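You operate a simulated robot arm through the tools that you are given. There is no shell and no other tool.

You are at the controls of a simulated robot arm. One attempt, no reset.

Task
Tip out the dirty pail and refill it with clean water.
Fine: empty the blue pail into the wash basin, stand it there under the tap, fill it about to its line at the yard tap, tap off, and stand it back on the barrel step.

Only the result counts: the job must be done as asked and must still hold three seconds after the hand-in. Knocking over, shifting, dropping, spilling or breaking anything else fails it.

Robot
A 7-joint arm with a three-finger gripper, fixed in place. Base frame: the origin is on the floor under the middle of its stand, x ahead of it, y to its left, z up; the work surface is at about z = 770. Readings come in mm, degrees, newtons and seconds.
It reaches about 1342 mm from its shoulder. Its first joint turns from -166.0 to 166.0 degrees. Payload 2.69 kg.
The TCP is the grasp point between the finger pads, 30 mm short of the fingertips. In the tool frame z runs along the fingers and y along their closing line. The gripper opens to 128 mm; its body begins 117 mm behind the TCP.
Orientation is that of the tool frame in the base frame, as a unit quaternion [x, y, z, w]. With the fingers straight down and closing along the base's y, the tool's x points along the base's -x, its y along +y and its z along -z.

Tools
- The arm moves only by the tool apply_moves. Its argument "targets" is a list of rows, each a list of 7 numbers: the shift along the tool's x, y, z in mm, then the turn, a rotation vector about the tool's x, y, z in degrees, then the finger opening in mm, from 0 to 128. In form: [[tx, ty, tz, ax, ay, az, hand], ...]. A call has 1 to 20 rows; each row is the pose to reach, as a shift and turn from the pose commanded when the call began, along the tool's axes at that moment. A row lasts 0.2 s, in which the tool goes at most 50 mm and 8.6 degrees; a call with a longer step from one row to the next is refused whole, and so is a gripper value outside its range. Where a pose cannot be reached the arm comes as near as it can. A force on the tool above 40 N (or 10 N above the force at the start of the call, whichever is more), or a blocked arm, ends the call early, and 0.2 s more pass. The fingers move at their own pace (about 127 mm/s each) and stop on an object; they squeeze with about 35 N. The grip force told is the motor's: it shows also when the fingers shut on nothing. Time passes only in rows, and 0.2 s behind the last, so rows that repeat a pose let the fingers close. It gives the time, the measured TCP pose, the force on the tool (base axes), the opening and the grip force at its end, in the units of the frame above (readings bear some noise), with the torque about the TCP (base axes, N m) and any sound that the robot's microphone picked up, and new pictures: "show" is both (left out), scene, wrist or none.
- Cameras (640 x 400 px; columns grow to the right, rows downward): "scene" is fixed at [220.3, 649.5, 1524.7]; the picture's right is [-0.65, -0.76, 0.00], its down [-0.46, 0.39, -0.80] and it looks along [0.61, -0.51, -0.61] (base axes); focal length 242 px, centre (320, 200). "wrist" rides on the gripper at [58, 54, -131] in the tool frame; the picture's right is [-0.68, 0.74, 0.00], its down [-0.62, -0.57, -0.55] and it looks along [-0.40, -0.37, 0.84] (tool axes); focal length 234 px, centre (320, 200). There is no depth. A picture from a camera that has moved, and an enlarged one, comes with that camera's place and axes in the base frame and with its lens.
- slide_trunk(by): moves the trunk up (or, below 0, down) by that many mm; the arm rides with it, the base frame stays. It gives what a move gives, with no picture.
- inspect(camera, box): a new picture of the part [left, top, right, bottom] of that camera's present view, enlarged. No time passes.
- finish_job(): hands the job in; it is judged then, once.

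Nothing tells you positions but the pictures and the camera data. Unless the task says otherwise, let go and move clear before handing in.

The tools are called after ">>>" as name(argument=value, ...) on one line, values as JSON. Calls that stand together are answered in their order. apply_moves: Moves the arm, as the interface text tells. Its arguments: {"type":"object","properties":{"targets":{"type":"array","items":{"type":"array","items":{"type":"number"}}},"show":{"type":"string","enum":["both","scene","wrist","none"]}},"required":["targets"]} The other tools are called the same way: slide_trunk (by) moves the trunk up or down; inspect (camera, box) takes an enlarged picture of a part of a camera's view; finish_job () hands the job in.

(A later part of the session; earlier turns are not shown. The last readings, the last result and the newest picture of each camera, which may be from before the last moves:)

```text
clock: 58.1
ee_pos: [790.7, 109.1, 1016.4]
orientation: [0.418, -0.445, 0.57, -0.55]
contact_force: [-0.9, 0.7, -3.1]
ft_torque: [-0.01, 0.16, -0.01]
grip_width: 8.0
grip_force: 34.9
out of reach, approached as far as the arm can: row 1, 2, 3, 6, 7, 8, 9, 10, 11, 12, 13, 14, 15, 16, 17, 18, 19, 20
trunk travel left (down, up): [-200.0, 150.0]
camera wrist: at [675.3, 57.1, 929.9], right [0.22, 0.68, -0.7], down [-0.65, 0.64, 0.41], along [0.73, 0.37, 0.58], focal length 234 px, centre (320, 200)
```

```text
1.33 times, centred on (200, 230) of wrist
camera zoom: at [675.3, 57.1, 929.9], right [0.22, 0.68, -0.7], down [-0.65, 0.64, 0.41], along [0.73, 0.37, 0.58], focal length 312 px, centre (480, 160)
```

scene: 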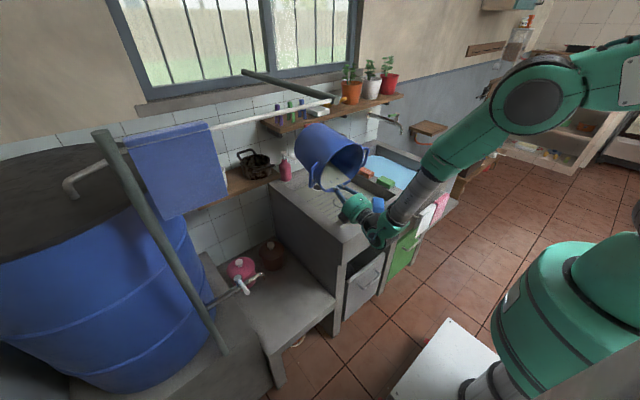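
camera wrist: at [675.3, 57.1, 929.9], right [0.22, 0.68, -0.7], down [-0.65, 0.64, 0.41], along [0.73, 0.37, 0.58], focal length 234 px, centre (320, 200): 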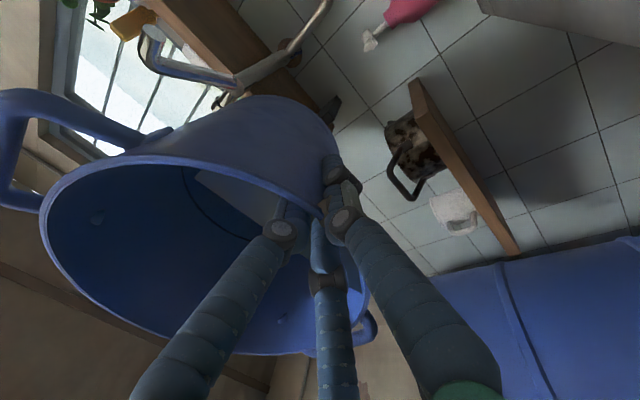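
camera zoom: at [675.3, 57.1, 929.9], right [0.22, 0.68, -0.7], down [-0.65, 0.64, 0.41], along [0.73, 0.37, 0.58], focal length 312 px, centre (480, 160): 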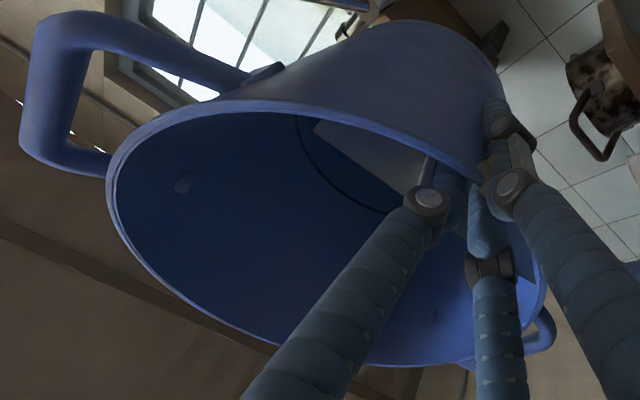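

The poured water is pooling in the basin; a little still shows in the pail. I'll hold the pose to let it drain.

>>> apply_moves(targets=[[0, 0, 0, 0, 0, 0, 0], [0, 0, 0, 0, 0, 0, 0], [0, 0, 0, 0, 0, 0, 0], [0, 0, 0, 0, 0, 0, 0], [0, 0, 0, 0, 0, 0, 0], [0, 0, 0, 0, 0, 0, 0], [0, 0, 0, 0, 0, 0, 0], [0, 0, 0, 0, 0, 0, 0]], show="none")

>>> inspect(camera="scene", box=[300, 120, 370, 200])

>>> inspect(camera="scene", box=[290, 180, 370, 250])

```text
clock: 59.9
ee_pos: [791.3, 108.9, 1015.5]
orientation: [0.419, -0.445, 0.57, -0.549]
contact_force: [-0.4, -0.2, -3.0]
ft_torque: [0.02, 0.11, 0.04]
grip_width: 8.2
grip_force: 35.0
trunk travel left (down, up): [-200.0, 150.0]
```

```text
5.00 times, centred on (335, 160) of scene
camera zoom: at [220.3, 649.5, 1524.7], right [-0.65, -0.76, 0.0], down [-0.46, 0.39, -0.8], along [0.61, -0.51, -0.61], focal length 1209 px, centre (245, 400)
```

zoom: 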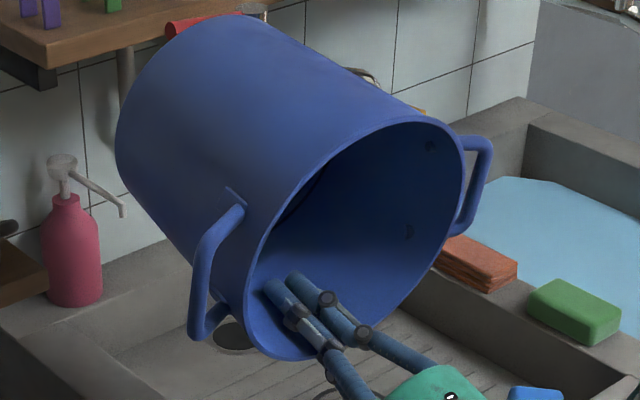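

```text
5.71 times, centred on (330, 215) of scene
camera zoom: at [220.3, 649.5, 1524.7], right [-0.65, -0.76, 0.0], down [-0.46, 0.39, -0.8], along [0.61, -0.51, -0.61], focal length 1382 px, centre (263, 114)
```

zoom: 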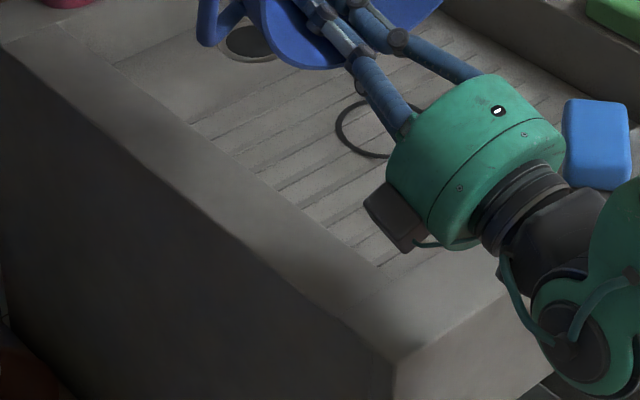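

The pail is empty and the basin has drained. Now reversing the tilt back to upright along the same path.

>>> apply_moves(targets=[[0, 0, 0, -3, 0, 0, 0], [0, 0, 0, -8, 0, 0, 0], [0, 0, 0, -14, 0, 0, 0], [0, 0, 0, -20, 0, 0, 0], [0, 0, 0, -26, 0, 0, 0], [0, -1, -4, -32, 0, 0, 0], [0, -3, -11, -38, 0, 0, 0], [0, -6, -22, -44, 0, 0, 0], [0, -9, -34, -50, 0, 0, 0], [0, -12, -45, -56, 0, 0, 0], [0, -14, -53, -62, 0, 0, 0], [0, -15, -56, -68, 0, 0, 0], [0, -15, -56, -74, 0, 0, 0], [0, -15, -56, -80, 0, 0, 0], [0, -15, -56, -86, 0, 0, 0], [0, -15, -56, -92, 0, 0, 0], [0, -15, -56, -97, 0, 0, 0], [0, -15, -56, -101, 0, 0, 0], [0, -15, -56, -102, 0, 0, 0], [0, -15, -56, -102, 0, 0, 0]], show="both")

>>> inspect(camera="scene", box=[290, 90, 430, 240])

```text
clock: 64.1
ee_pos: [734.3, 108.5, 1015.2]
orientation: [-0.707, 0.707, -0.017, 0.019]
contact_force: [-0.3, 0.7, -2.6]
ft_torque: [0.01, 0.32, 0.02]
grip_width: 7.7
grip_force: 34.8
out of reach, approached as far as the arm can: row 1, 2, 3, 4, 15
trunk travel left (down, up): [-200.0, 150.0]
camera wrist: at [673.0, 51.5, 1143.6], right [-0.74, 0.68, -0.04], down [0.54, 0.62, 0.58], along [0.41, 0.4, -0.82], focal length 234 px, centre (320, 200)
```

scene: 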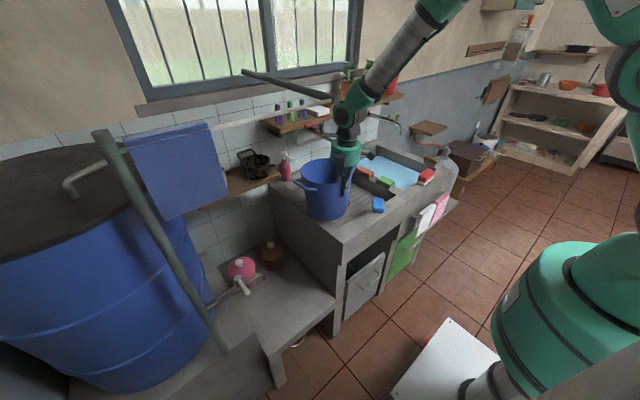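
wrist: 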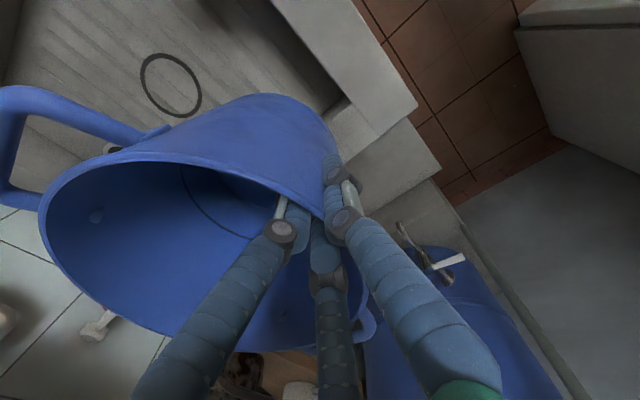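

```text
2.67 times, centred on (360, 165) of scene
camera zoom: at [220.3, 649.5, 1524.7], right [-0.65, -0.76, 0.0], down [-0.46, 0.39, -0.8], along [0.61, -0.51, -0.61], focal length 645 px, centre (213, 293)
```

zoom: 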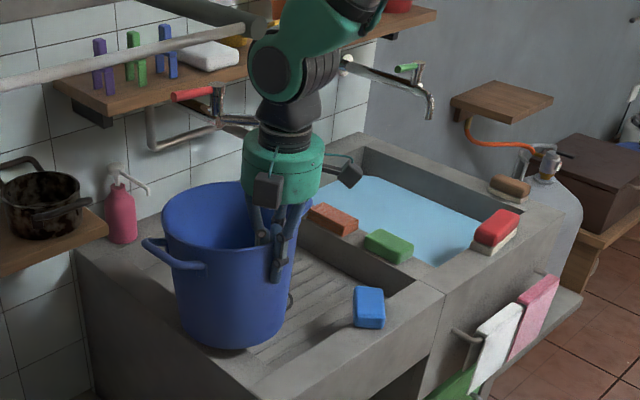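

Upright, empty, and nothing else disturbed. Moving back into the basin: over to y≈-10, down near the floor, then under the spout onto the ring.

>>> apply_moves(targets=[[8, -1, 0, 0, 0, 0, 0], [24, -2, 0, 0, 0, 0, 0], [44, -4, 0, 0, 0, 0, 0], [66, -6, 0, 0, 0, 0, 0], [88, -8, 0, 0, 0, 0, 0], [106, -8.5, 0, 0, 0, 0, 0], [117, -8.5, 0.4, 0, 0, 0, 0], [119.5, -8.2, 6, 0, 0, 0, 0], [119.5, -7.5, 20, 0, 0, 0, 0], [119.5, -6.5, 40, 0, 0, 0, 0], [119.5, -5.5, 60, 0, 0, 0, 0], [119.5, -4.8, 74, 0, 0, 0, 0], [119.5, -4.5, 80, 0, 0, 0, 0], [119.5, -4.5, 80, 0, 0, 0, 0]], show="scene")

>>> inspect(camera="scene", box=[290, 90, 430, 240])

```text
clock: 67.1
ee_pos: [743.0, -10.2, 936.1]
orientation: [-0.706, 0.707, -0.019, 0.018]
contact_force: [-0.2, -0.1, -2.6]
ft_torque: [0.02, 0.27, 0.02]
grip_width: 8.1
grip_force: 35.0
trunk travel left (down, up): [-200.0, 150.0]
```

scene: 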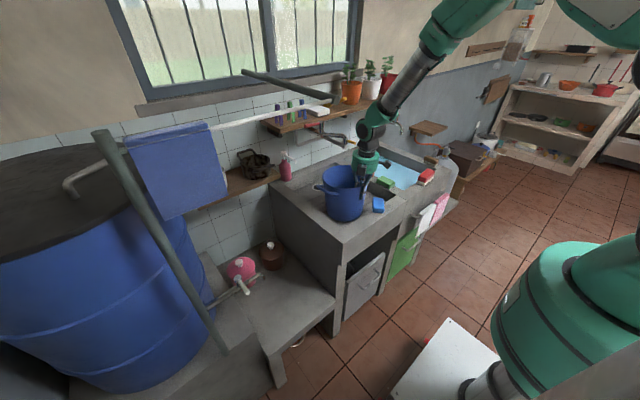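

```text
2.67 times, centred on (360, 165) of scene
camera zoom: at [220.3, 649.5, 1524.7], right [-0.65, -0.76, 0.0], down [-0.46, 0.39, -0.8], along [0.61, -0.51, -0.61], focal length 645 px, centre (213, 293)
```

zoom: 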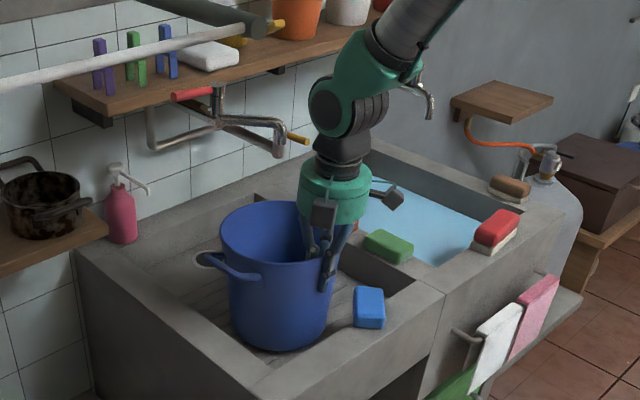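

Now sliding it in the air to the ring under the spout, then down.

>>> apply_moves(targets=[[4, -4, 0.2, 0, 0, 0, 0], [12, -12, 0.6, 0, 0, 0, 0], [22, -23, 1.2, 0, 0, 0, 0], [32, -34, 1.7, 0, 0, 0, 0], [41, -43, 2.2, 0, 0, 0, 0], [46, -48, 2.4, 0, 0, 0, 0], [46, -48, 5, 0, 0, 0, 0], [46, -47.6, 10, 0, 0, 0, 0], [46, -47.4, 14, 0, 0, 0, 0], [46, -47.4, 14, 0, 0, 0, 0]], show="both")

>>> inspect(camera="scene", box=[290, 90, 430, 240])

```text
clock: 69.3
ee_pos: [790.2, -54.5, 924.1]
orientation: [-0.707, 0.707, -0.018, 0.018]
contact_force: [-0.3, -0.3, -0.6]
ft_torque: [0.08, -0.05, 0.01]
grip_width: 8.1
grip_force: 35.2
trunk travel left (down, up): [-200.0, 150.0]
camera wrist: at [729.3, -113.8, 1053.0], right [-0.74, 0.68, -0.04], down [0.54, 0.62, 0.58], along [0.41, 0.4, -0.82], focal length 234 px, centre (320, 200)
```

scene: 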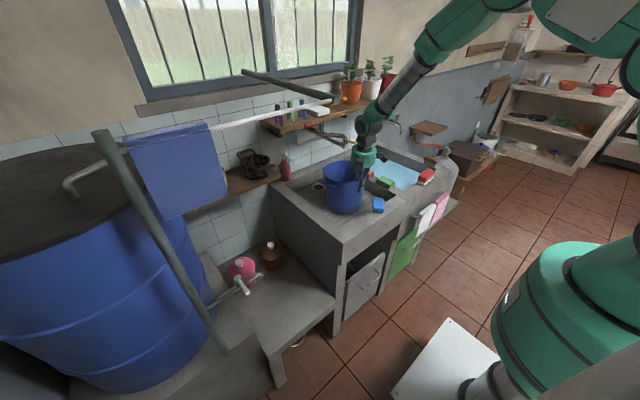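
wrist: 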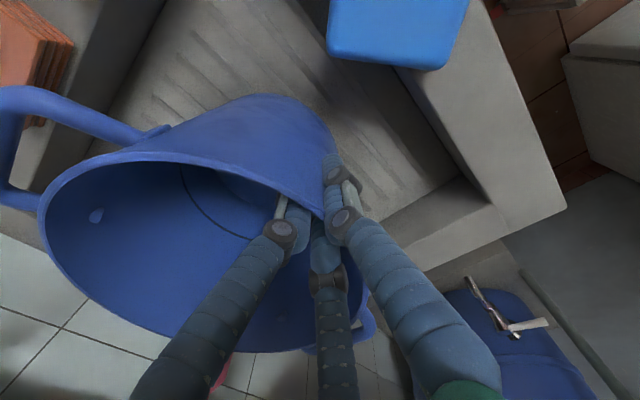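

```text
2.67 times, centred on (360, 165) of scene
camera zoom: at [220.3, 649.5, 1524.7], right [-0.65, -0.76, 0.0], down [-0.46, 0.39, -0.8], along [0.61, -0.51, -0.61], focal length 645 px, centre (213, 293)
```

zoom: 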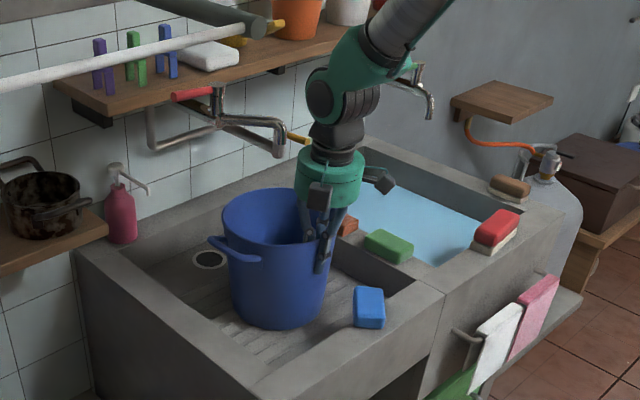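

The pail stands on the ring. Releasing and backing out upward and toward the robot.

>>> apply_moves(targets=[[0, 0, 0, 0, 0, 0, 20], [0, 0, 0, 0, 0, 0, 40], [0, 0, 0, 0, 0, 0, 44], [0, 0, -10, 0, 0, 0, 44], [0, 0, -28, 0, 0, 0, 44], [0, 0, -48, 0, 0, 0, 44], [0, 0, -68, 0, 0, 0, 44], [0, 0, -88, 0, 0, 0, 44], [0, 8, -108, 0, 0, 0, 44], [0, 24, -128, 0, 0, 0, 44], [0, 44, -148, 0, 0, 0, 44], [0, 68, -168, 0, 0, 0, 44], [0, 92, -188, 0, 0, 0, 44], [0, 116, -205, 0, 0, 0, 44], [0, 136, -215, 0, 0, 0, 44], [0, 148, -220, 0, 0, 0, 44], [0, 152, -220, 0, 0, 0, 44]], show="both")

>>> inspect(camera="scene", box=[280, 80, 440, 240])

>>> inspect(camera="wrist", box=[120, 20, 420, 220])

```text
clock: 72.9
ee_pos: [627.2, -57.2, 1136.6]
orientation: [-0.706, 0.707, -0.018, 0.018]
contact_force: [-0.1, 0.9, 0.0]
ft_torque: [0.0, -0.02, 0.02]
grip_width: 44.1
grip_force: 0.2
trunk travel left (down, up): [-200.0, 150.0]
camera wrist: at [566.0, -113.8, 1264.8], right [-0.74, 0.68, -0.04], down [0.54, 0.62, 0.58], along [0.41, 0.4, -0.82], focal length 234 px, centre (320, 200)
```

scene: 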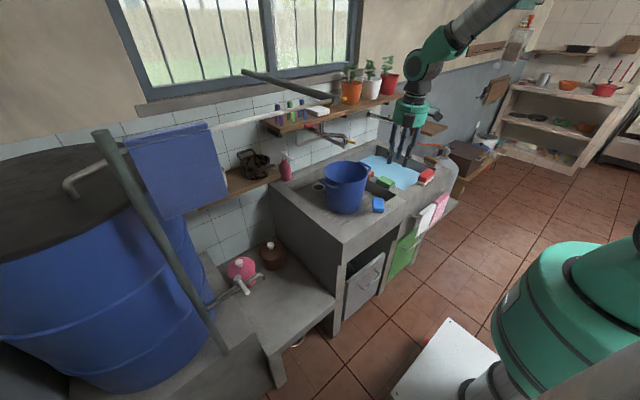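
wrist: 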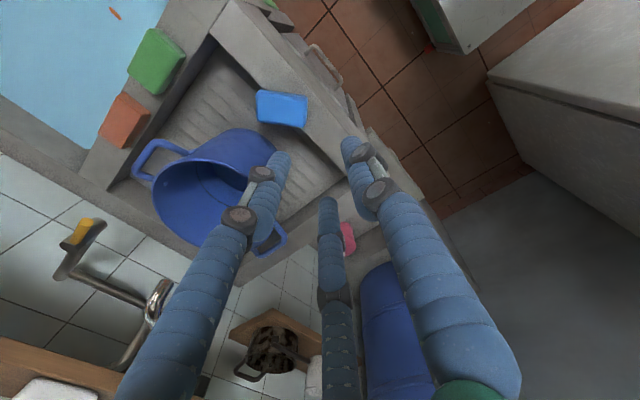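

```text
2.50 times, centred on (360, 160) of scene
camera zoom: at [220.3, 649.5, 1524.7], right [-0.65, -0.76, 0.0], down [-0.46, 0.39, -0.8], along [0.61, -0.51, -0.61], focal length 605 px, centre (220, 300)
```

zoom: 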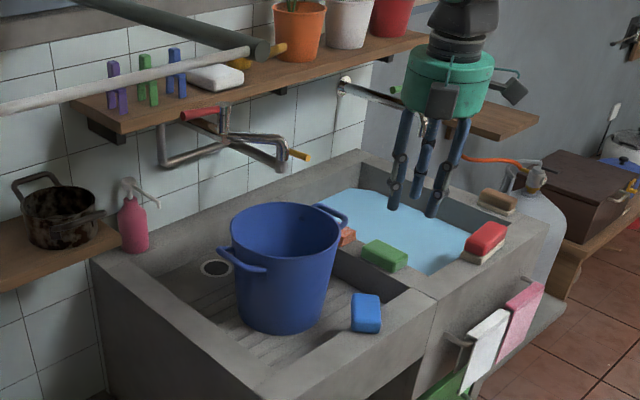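

```text
2.00 times, centred on (270, 120) of wrist
camera zoom: at [566.0, -113.8, 1264.8], right [-0.74, 0.68, -0.04], down [0.54, 0.62, 0.58], along [0.41, 0.4, -0.82], focal length 468 px, centre (420, 360)
```

zoom: 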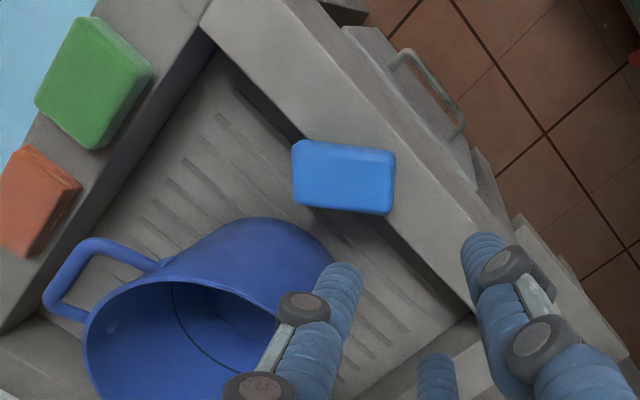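

The empty pail stands under the spout. Before touching the red tap lever, I'll get a clear wrist view of the lever and the shelf behind it.

>>> apply_moves(targets=[[0, 0, -30, -1, 0, 0, 80], [10, -5, -65, -2, 0, 0, 128], [35, -25, -105, -2.9, 0, 0, 128], [65, -47, -140, -2.9, 0, 0, 128], [95, -68, -165, -2.9, 0, 0, 128], [118, -86, -178, -2.9, 0, 0, 128], [118, -86, -178, -2.9, 0, 0, 128]], show="wrist")

>>> inspect(camera="wrist", box=[200, 200, 440, 400])

```text
refused: row 3 steps farther than a row can; nothing moved
```

```text
2.00 times, centred on (320, 300) of wrist
camera zoom: at [566.0, -113.8, 1264.8], right [-0.74, 0.68, -0.04], down [0.54, 0.62, 0.58], along [0.41, 0.4, -0.82], focal length 468 px, centre (320, 0)
```

zoom: 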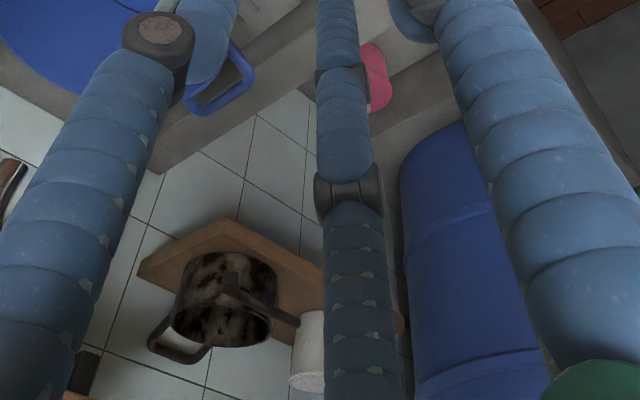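

The step was too large and nothing moved; I'll use smaller steps to the same viewpoint.

>>> apply_moves(targets=[[0, 0, -30, -1, 0, 0, 80], [8, -5, -60, -2, 0, 0, 128], [25, -18, -92, -2.9, 0, 0, 128], [47, -34, -120, -2.9, 0, 0, 128], [70, -50, -143, -2.9, 0, 0, 128], [92, -66, -162, -2.9, 0, 0, 128], [110, -80, -174, -2.9, 0, 0, 128], [118, -86, -178, -2.9, 0, 0, 128], [118, -86, -178, -2.9, 0, 0, 128]], show="both")

>>> inspect(camera="wrist", box=[200, 200, 440, 400])

```text
clock: 74.9
ee_pos: [703.9, -173.4, 1318.9]
orientation: [-0.707, 0.707, 0.0, 0.001]
contact_force: [-0.4, 0.6, -0.6]
ft_torque: [0.05, 0.0, -0.03]
grip_width: 128.2
grip_force: 0.0
trunk travel left (down, up): [-200.0, 150.0]
camera wrist: at [649.2, -231.9, 1449.7], right [-0.74, 0.68, 0.0], down [0.57, 0.62, 0.55], along [0.37, 0.4, -0.84], focal length 234 px, centre (320, 200)
```

scene: 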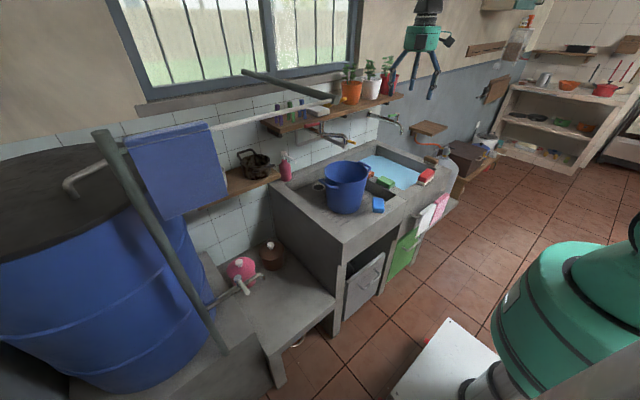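
wrist: 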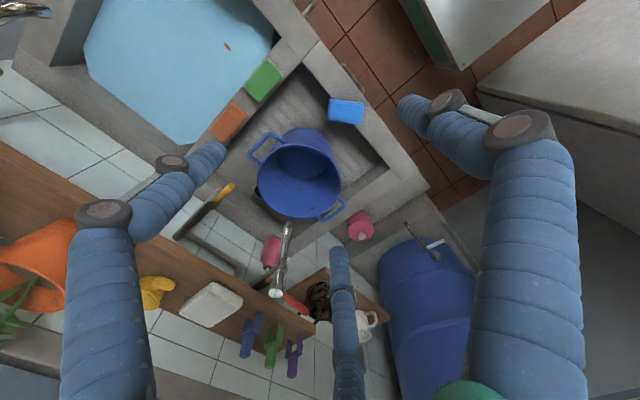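

```text
2.00 times, centred on (320, 300) of wrist
camera zoom: at [649.2, -231.9, 1449.7], right [-0.74, 0.68, 0.0], down [0.57, 0.62, 0.55], along [0.37, 0.4, -0.84], focal length 468 px, centre (320, 0)
```

zoom: 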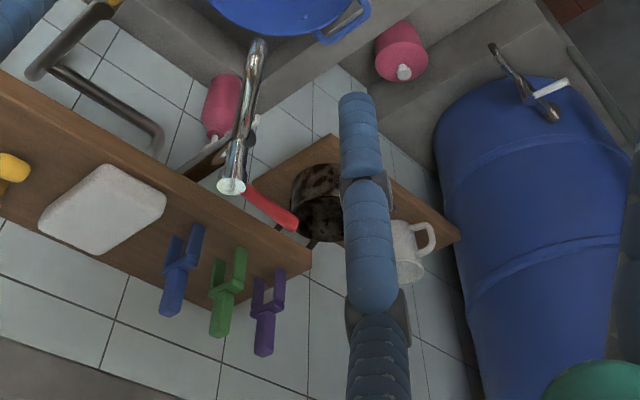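

Now I see the layout: stem at (977, 1, 1173), red lever pointing +y to about (973, 83, 1176), shelf front edge at x≈1034. I'll straddle the lever from above with open fingers so I can turn it both ways; first hover above it.

>>> apply_moves(targets=[[-20, -5, 0, 0, 0, 0, 80], [-50, -20, 0, 0, 0, 0, 60], [-85, -42, 0, 0, 0, 0, 44], [-120, -66, 0, 0, 0, 0, 44], [-155, -92, 0, 0, 0, 0, 44], [-185, -120, 0, 0, 0, 0, 44], [-208, -150, 0, 0, 0, 0, 44], [-222, -182, 5, 0, 0, 0, 44], [-229, -214, 15, 0, 0, 0, 44], [-229, -244, 28, 0, 0, 0, 44], [-229, -268, 42, 0, 0, 0, 44], [-229, -279, 54, 0, 0, 0, 44], [-229, -279, 58, 0, 0, 0, 44], [-229, -279, 58, 0, 0, 0, 44]], show="both")

>>> inspect(camera="wrist", box=[220, 110, 420, 260])

>>> inspect(camera="scene", box=[270, 60, 390, 170])

```text
clock: 77.9
ee_pos: [983.3, 55.1, 1260.1]
orientation: [-0.707, 0.707, 0.0, 0.0]
contact_force: [-0.5, -0.2, 0.2]
ft_torque: [-0.03, -0.01, 0.02]
grip_width: 44.2
grip_force: 0.0
trunk travel left (down, up): [-200.0, 150.0]
camera wrist: at [928.4, -2.8, 1391.4], right [-0.74, 0.68, 0.0], down [0.57, 0.62, 0.55], along [0.37, 0.4, -0.84], focal length 234 px, centre (320, 200)
```

scene: 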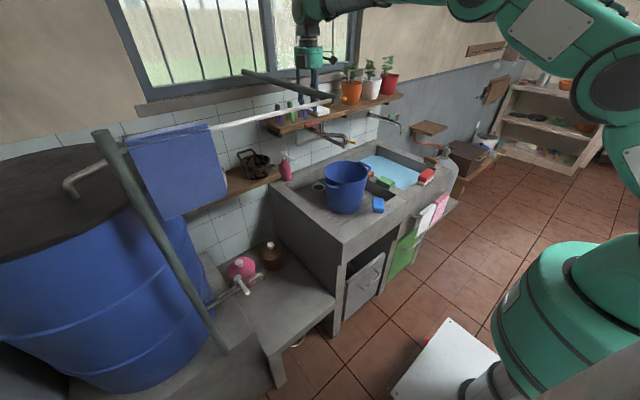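
wrist: 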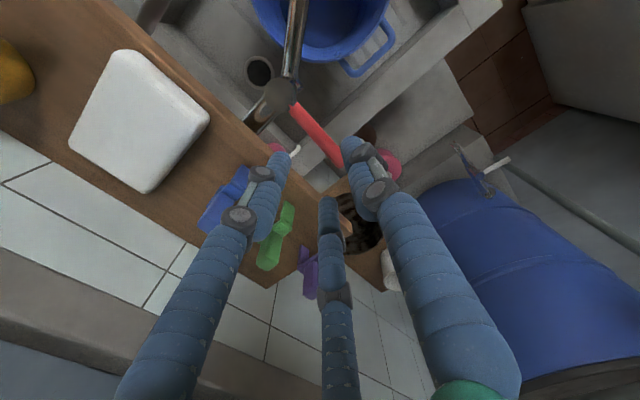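

```text
2.67 times, centred on (320, 185) of wrist
camera zoom: at [928.4, -2.8, 1391.4], right [-0.74, 0.68, 0.0], down [0.57, 0.62, 0.55], along [0.37, 0.4, -0.84], focal length 624 px, centre (320, 240)
```

zoom: 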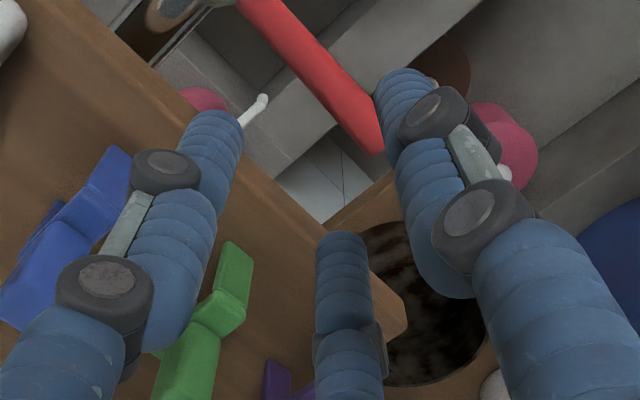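

```text
3.64 times, centred on (330, 115) of scene
camera zoom: at [220.3, 649.5, 1524.7], right [-0.65, -0.76, 0.0], down [-0.46, 0.39, -0.8], along [0.61, -0.51, -0.61], focal length 879 px, centre (284, 509)
```

zoom: 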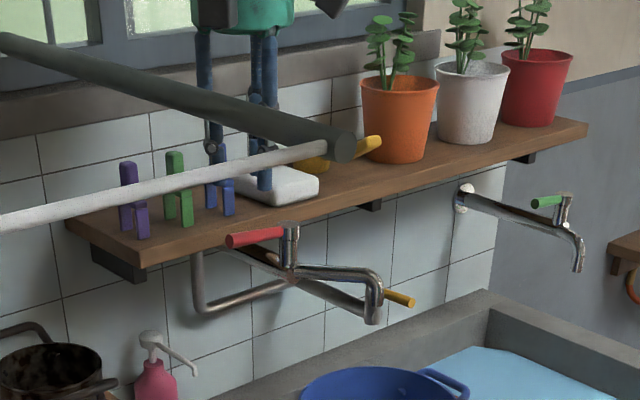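

The lever sits neatly in the slot between thumb and the two fingers. Descending to straddle it.

>>> apply_moves(targets=[[0, -3, 10, 0, 0, 0, 44], [0, -3, 25, 0, 0, 0, 44], [0, -3, 40, 0, 0, 0, 44], [0, -3, 55, 0, 0, 0, 44], [0, -3, 68, 0, 0, 0, 44], [0, -3, 78, 0, 0, 0, 44], [0, -3, 78, 0, 0, 0, 44]], show="both")

>>> inspect(camera="wrist", box=[220, 110, 420, 260])

>>> inspect(camera="scene", box=[270, 60, 390, 170])

```text
clock: 79.5
ee_pos: [987.7, 54.4, 1182.9]
orientation: [-0.707, 0.707, 0.0, 0.0]
contact_force: [-0.5, -0.3, 0.3]
ft_torque: [0.03, 0.03, 0.01]
grip_width: 44.3
grip_force: 0.0
trunk travel left (down, up): [-200.0, 150.0]
camera wrist: at [932.2, -3.3, 1313.8], right [-0.74, 0.68, 0.0], down [0.57, 0.62, 0.55], along [0.37, 0.4, -0.84], focal length 234 px, centre (320, 200)
```

scene: 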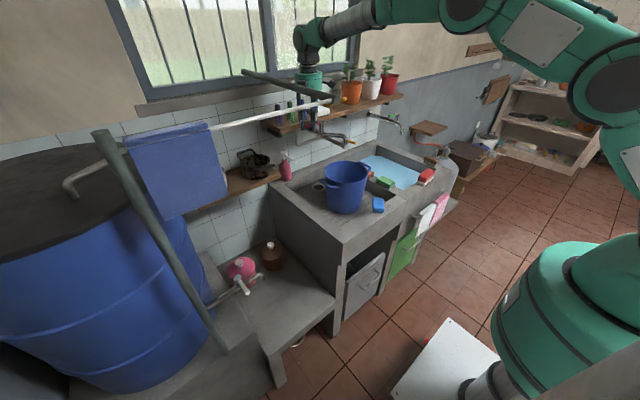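
wrist: 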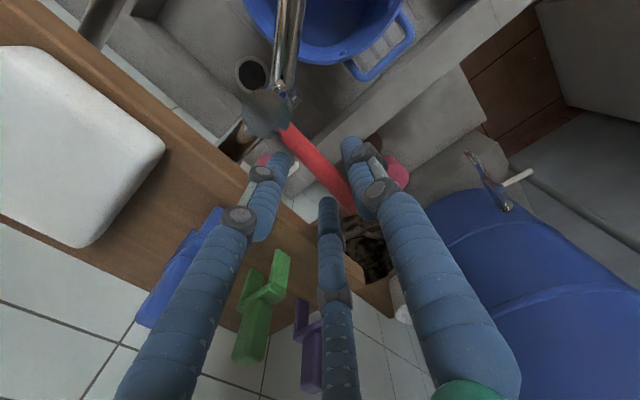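

```text
2.67 times, centred on (320, 185) of wrist
camera zoom: at [932.2, -3.3, 1313.8], right [-0.74, 0.68, 0.0], down [0.57, 0.62, 0.55], along [0.37, 0.4, -0.84], focal length 624 px, centre (320, 240)
```

zoom: 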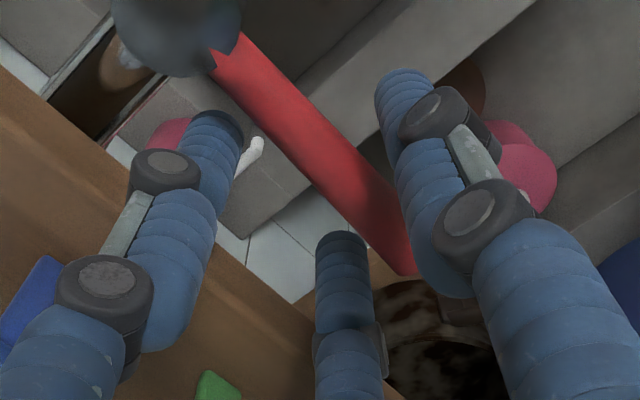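

```text
3.64 times, centred on (330, 115) of scene
camera zoom: at [220.3, 649.5, 1524.7], right [-0.65, -0.76, 0.0], down [-0.46, 0.39, -0.8], along [0.61, -0.51, -0.61], focal length 879 px, centre (284, 509)
```

zoom: 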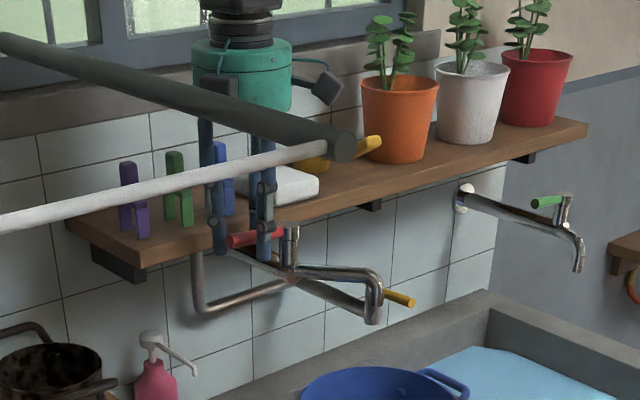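

The lever is straddled. I'll turn the hand gently around the stem (toward -x) in small steps and listen.

>>> apply_moves(targets=[[-0.7, 7.6, 0, 0, 0, -8, 44], [-0.3, 15.1, 0, 0, 0, -16, 44], [1.1, 22.6, 0, 0, 0, -24, 44]], show="both")

>>> inspect(camera="wrist", box=[200, 50, 440, 250])

```text
clock: 80.3
ee_pos: [962.9, 51.6, 1182.4]
orientation: [0.839, -0.544, 0.0, 0.0]
contact_force: [0.3, -0.4, 0.7]
ft_torque: [-0.01, 0.02, -0.02]
grip_width: 43.9
grip_force: 0.0
trunk travel left (down, up): [-200.0, 150.0]
camera wrist: at [937.6, -21.4, 1313.1], right [-0.95, 0.32, 0.0], down [0.27, 0.79, 0.55], along [0.17, 0.52, -0.84], focal length 234 px, centre (320, 200)
```

scene: 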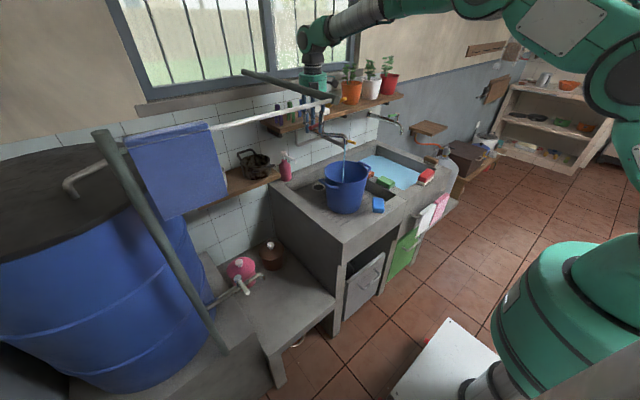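
wrist: 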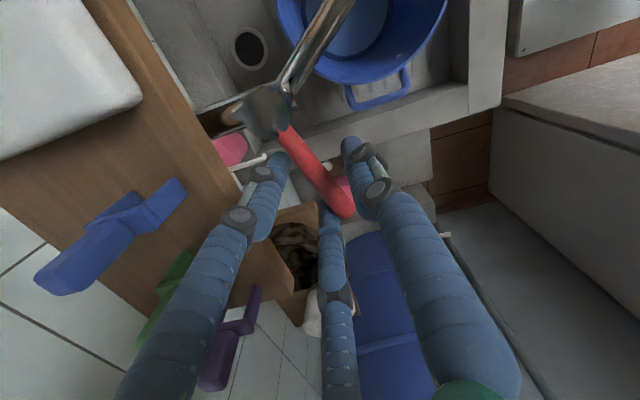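

```text
2.00 times, centred on (320, 150) of wrist
camera zoom: at [937.6, -21.4, 1313.1], right [-0.95, 0.32, 0.0], down [0.27, 0.79, 0.55], along [0.17, 0.52, -0.84], focal length 468 px, centre (320, 300)
```

zoom: 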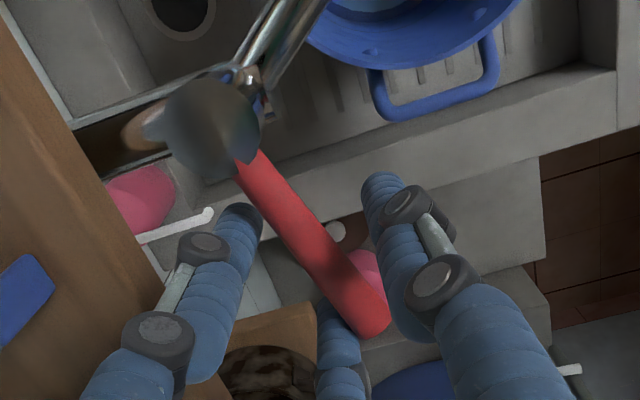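

Water is flowing into the pail, and time only passes when I move. Checking the stream and the level.

>>> inspect(camera="scene", box=[310, 120, 390, 220])

>>> inspect(camera="wrist", box=[260, 0, 460, 120])

```text
4.00 times, centred on (350, 170) of scene
camera zoom: at [220.3, 649.5, 1524.7], right [-0.65, -0.76, 0.0], down [-0.46, 0.39, -0.8], along [0.61, -0.51, -0.61], focal length 967 px, centre (200, 320)
```

zoom: 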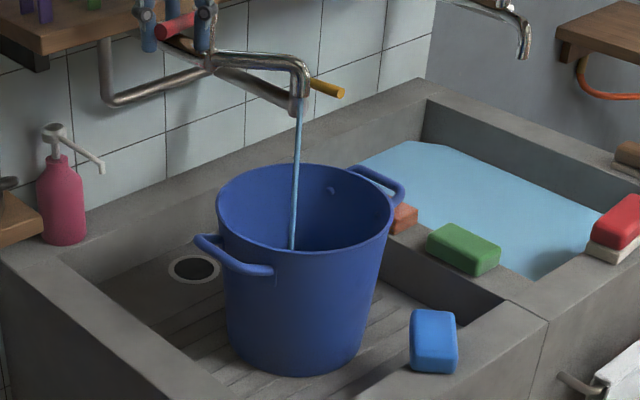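

```text
3.20 times, centred on (360, 60) of wrist
camera zoom: at [937.6, -21.4, 1313.1], right [-0.95, 0.32, 0.0], down [0.27, 0.79, 0.55], along [0.17, 0.52, -0.84], focal length 749 px, centre (192, 648)
```

zoom: 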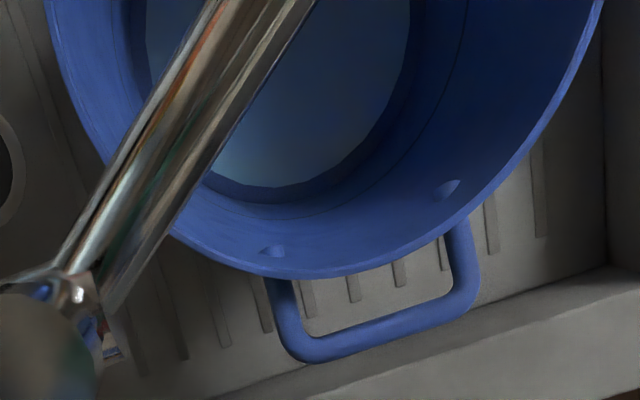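

>>> inspect(camera="wrist", box=[310, 0, 430, 75])

```text
5.33 times, centred on (370, 38) of wrist
camera zoom: at [937.6, -21.4, 1313.1], right [-0.95, 0.32, 0.0], down [0.27, 0.79, 0.55], along [0.17, 0.52, -0.84], focal length 1249 px, centre (53, 1067)
```

zoom: 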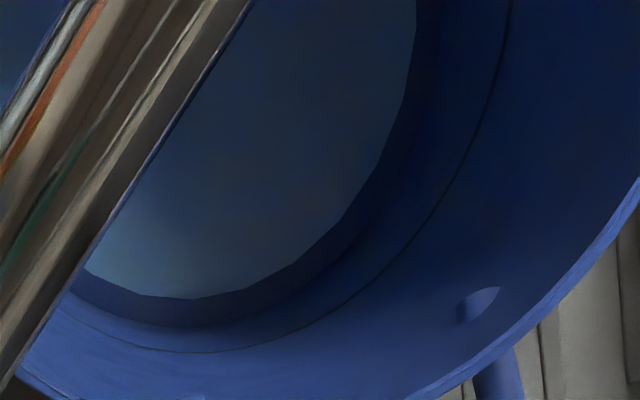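

Water's edge is well below the line. I'll let it run a short while at this opening and compare.

>>> apply_moves(targets=[[0, 0, 0, 0, 0, 0, 44], [0, 0, 0, 0, 0, 0, 44], [0, 0, 0, 0, 0, 0, 44], [0, 0, 0, 0, 0, 0, 44]], show="none")

>>> inspect(camera="wrist", box=[310, 0, 430, 75])

>>> inspect(camera="scene", box=[310, 120, 390, 220])

```text
clock: 81.3
ee_pos: [963.5, 53.8, 1182.9]
orientation: [0.838, -0.545, 0.0, 0.0]
contact_force: [-0.4, -0.2, 0.2]
ft_torque: [-0.01, 0.02, 0.01]
grip_width: 43.9
grip_force: 0.1
trunk travel left (down, up): [-200.0, 150.0]
```

```text
5.33 times, centred on (370, 38) of wrist
camera zoom: at [937.5, -21.4, 1313.3], right [-0.95, 0.32, 0.0], down [0.27, 0.79, 0.55], along [0.17, 0.52, -0.84], focal length 1249 px, centre (53, 1067)
```

zoom: 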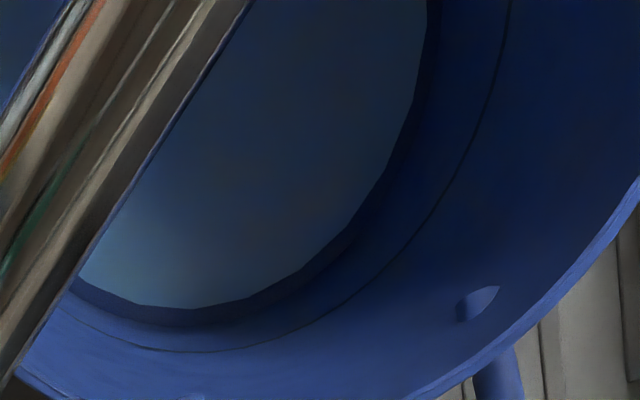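

```text
4.00 times, centred on (350, 170) of scene
camera zoom: at [220.3, 649.5, 1524.7], right [-0.65, -0.76, 0.0], down [-0.46, 0.39, -0.8], along [0.61, -0.51, -0.61], focal length 967 px, centre (200, 320)
```

zoom: 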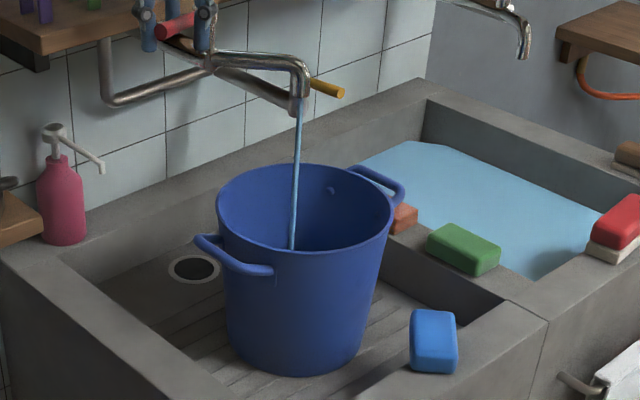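

The water is rising at a moderate rate, but this straight-down view is poor for judging the level. I'll close the tap, then measure from a better viewpoint.

>>> apply_moves(targets=[[1.7, -7.4, 0, 0, 0, 8, 44], [4.5, -14.5, 0, 0, 0, 16, 44], [8.2, -21.1, 0, 0, 0, 24, 44], [12.8, -27.1, 0, 0, 0, 32, 44]], show="both")

>>> inspect(camera="scene", box=[310, 100, 390, 200])

>>> inspect(camera="wrist", box=[200, 50, 440, 250])

```text
clock: 82.3
ee_pos: [992.2, 52.9, 1182.9]
orientation: [-0.655, 0.756, 0.0, 0.0]
contact_force: [-0.2, 0.7, 0.0]
ft_torque: [0.06, 0.0, 0.04]
grip_width: 44.3
grip_force: 0.2
trunk travel left (down, up): [-200.0, 150.0]
camera wrist: at [931.4, 3.0, 1313.5], right [-0.63, 0.77, 0.0], down [0.65, 0.53, 0.55], along [0.42, 0.35, -0.84], focal length 234 px, centre (320, 200)
```

scene: 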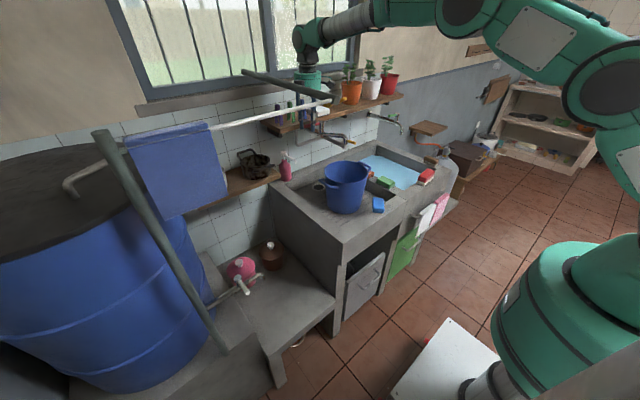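
wrist: 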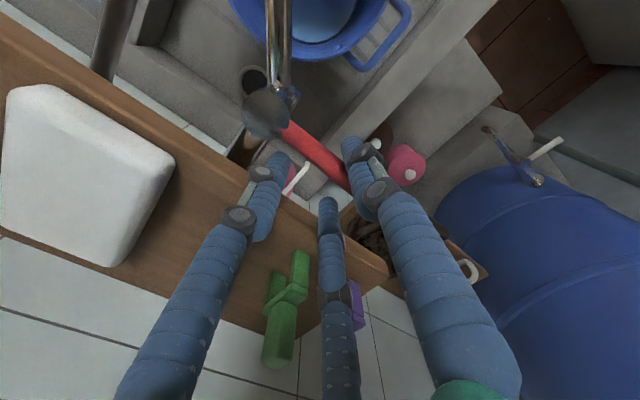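

```text
4.00 times, centred on (350, 150) of scene
camera zoom: at [220.3, 649.5, 1524.7], right [-0.65, -0.76, 0.0], down [-0.46, 0.39, -0.8], along [0.61, -0.51, -0.61], focal length 967 px, centre (200, 400)
```

zoom: 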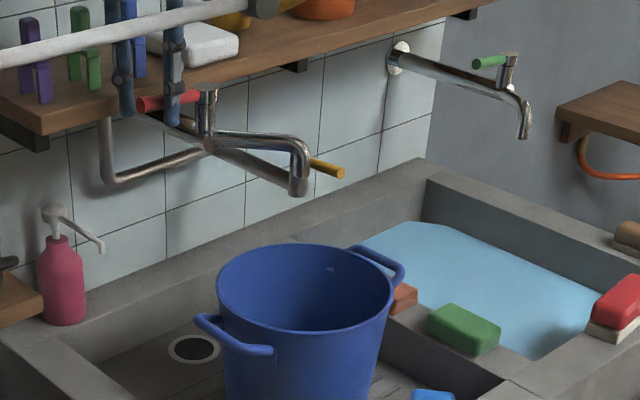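

```text
2.00 times, centred on (320, 150) of wrist
camera zoom: at [931.4, 3.0, 1313.5], right [-0.63, 0.77, 0.0], down [0.65, 0.53, 0.55], along [0.42, 0.35, -0.84], focal length 468 px, centre (320, 300)
```

zoom: 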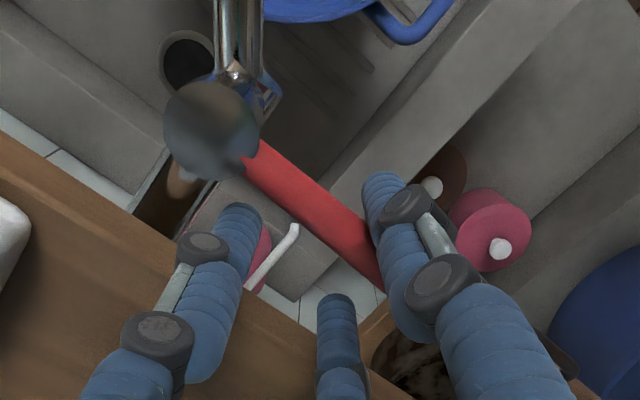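

The stream has stopped and the lever is back at its start angle. Raising off the lever and going to the good viewpoint to read the level.

>>> apply_moves(targets=[[0, 0, -20, 0, 0, 0, 44], [0, 0, -50, 0, 0, 0, 44], [0, 0, -85, 0, 0, 0, 44], [0, 10, -110, 0, 0, -4, 60], [0, 40, -125, 0, 0, -8, 90], [0, 75, -135, 0, 0, -8, 128], [0, 115, -138, 0, 0, -8, 128], [20, 150, -138, 0, 0, -8, 128], [50, 180, -138, 0, 0, -8, 128], [85, 208, -138, 0, 0, -8, 128], [125, 230, -138, 0, 0, -8, 128], [165, 250, -138, 0, 0, -8, 128], [200, 270, -138, 0, 0, -8, 128], [225, 280, -138, 0, 0, -8, 128], [225, 280, -138, 0, 0, -8, 128]], show="both")

>>> inspect(camera="wrist", box=[220, 100, 380, 240])

```text
clock: 85.5
ee_pos: [685.2, -131.7, 1320.3]
orientation: [-0.707, 0.707, 0.0, 0.0]
contact_force: [0.1, 0.0, 0.0]
ft_torque: [0.03, 0.0, 0.0]
grip_width: 128.0
grip_force: 0.0
trunk travel left (down, up): [-200.0, 150.0]
camera wrist: at [630.2, -189.8, 1451.5], right [-0.74, 0.68, 0.0], down [0.57, 0.62, 0.55], along [0.37, 0.4, -0.84], focal length 234 px, centre (320, 200)
```

scene: 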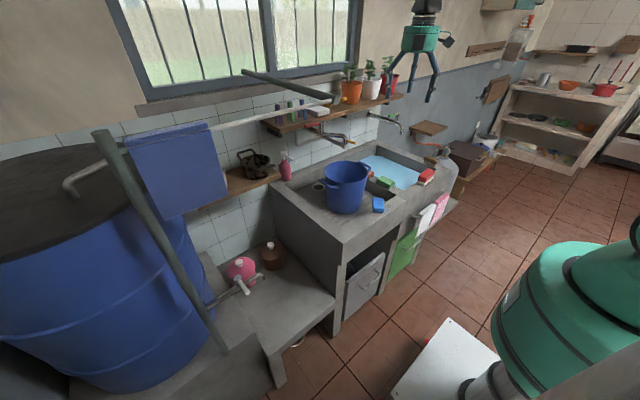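
wrist: 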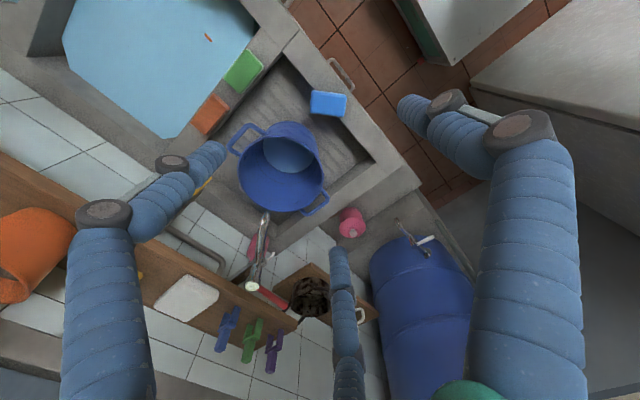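

```text
2.86 times, centred on (300, 170) of wrist
camera zoom: at [630.2, -189.8, 1451.5], right [-0.74, 0.68, 0.0], down [0.57, 0.62, 0.55], along [0.37, 0.4, -0.84], focal length 669 px, centre (377, 286)
```

zoom: 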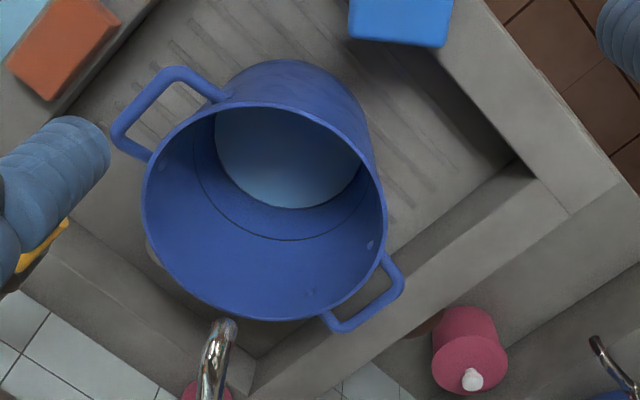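

Excellent view: the water is clearly below the line. Zooming in to measure.

>>> inspect(camera="wrist", box=[235, 120, 315, 190])

```text
5.71 times, centred on (275, 155) of wrist
camera zoom: at [630.2, -189.8, 1451.5], right [-0.74, 0.68, 0.0], down [0.57, 0.62, 0.55], along [0.37, 0.4, -0.84], focal length 1338 px, centre (577, 457)
```

zoom: 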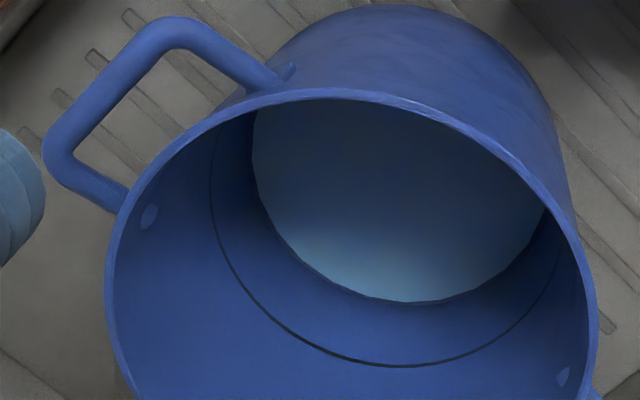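

By geometry the level is only a few mm, with the line ~46 mm up (≈1 L). I'll go back to the lever, open the same amount for several seconds, close, and re-measure.

>>> apply_moves(targets=[[-25, -20, 0, 0, 0, 0, 100], [-55, -45, 0, 0, 0, 0, 70], [-88, -72, 0, 0, 0, 0, 44], [-120, -102, 0, 0, 0, 0, 44], [-148, -134, 0, 0, 0, 0, 44], [-168, -168, 0, 0, 0, 0, 44], [-180, -203, 2, 0, 0, 0, 44], [-186, -238, 10, 0, 0, 0, 44], [-186.5, -268, 24, 0, 0, 0, 44], [-186.5, -290, 42, 0, 0, 0, 44], [-186.5, -301.8, 58, 0, 0, 0, 44], [-186.5, -301.8, 75, 0, 0, 0, 44], [-186.5, -301.8, 95, 0, 0, 0, 44], [-186.5, -301.8, 115, 0, 0, 0, 44], [-186.5, -301.8, 130, 0, 0, 0, 44], [-186.5, -301.8, 138, 0, 0, 0, 44], [-186.5, -301.8, 138, 0, 0, 0, 44]], show="wrist")

>>> inspect(camera="wrist", box=[220, 50, 420, 260])

```text
clock: 89.1
ee_pos: [985.9, 55.1, 1183.6]
orientation: [-0.707, 0.707, 0.0, 0.0]
contact_force: [-0.5, -0.1, -0.1]
ft_torque: [-0.02, 0.03, 0.0]
grip_width: 43.9
grip_force: 0.1
trunk travel left (down, up): [-200.0, 150.0]
camera wrist: at [932.9, -2.0, 1313.8], right [-0.74, 0.68, 0.0], down [0.57, 0.62, 0.55], along [0.37, 0.4, -0.84], focal length 234 px, centre (320, 200)
```

wrist: 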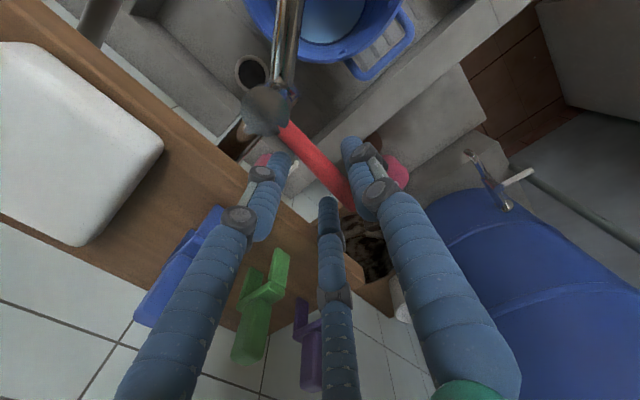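

```text
1.90 times, centred on (320, 155) of wrist
camera zoom: at [932.9, -2.0, 1313.8], right [-0.74, 0.68, 0.0], down [0.57, 0.62, 0.55], along [0.37, 0.4, -0.84], focal length 446 px, centre (320, 286)
```

zoom: 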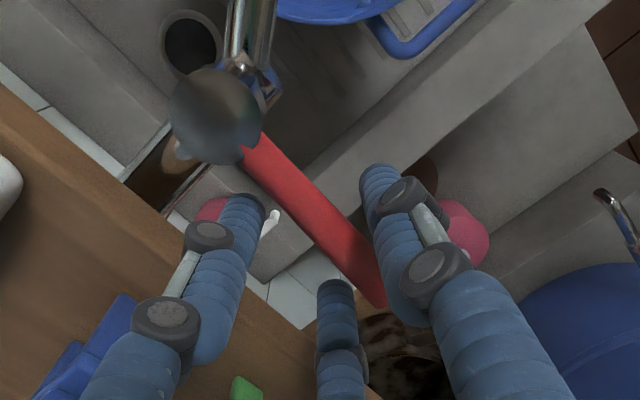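

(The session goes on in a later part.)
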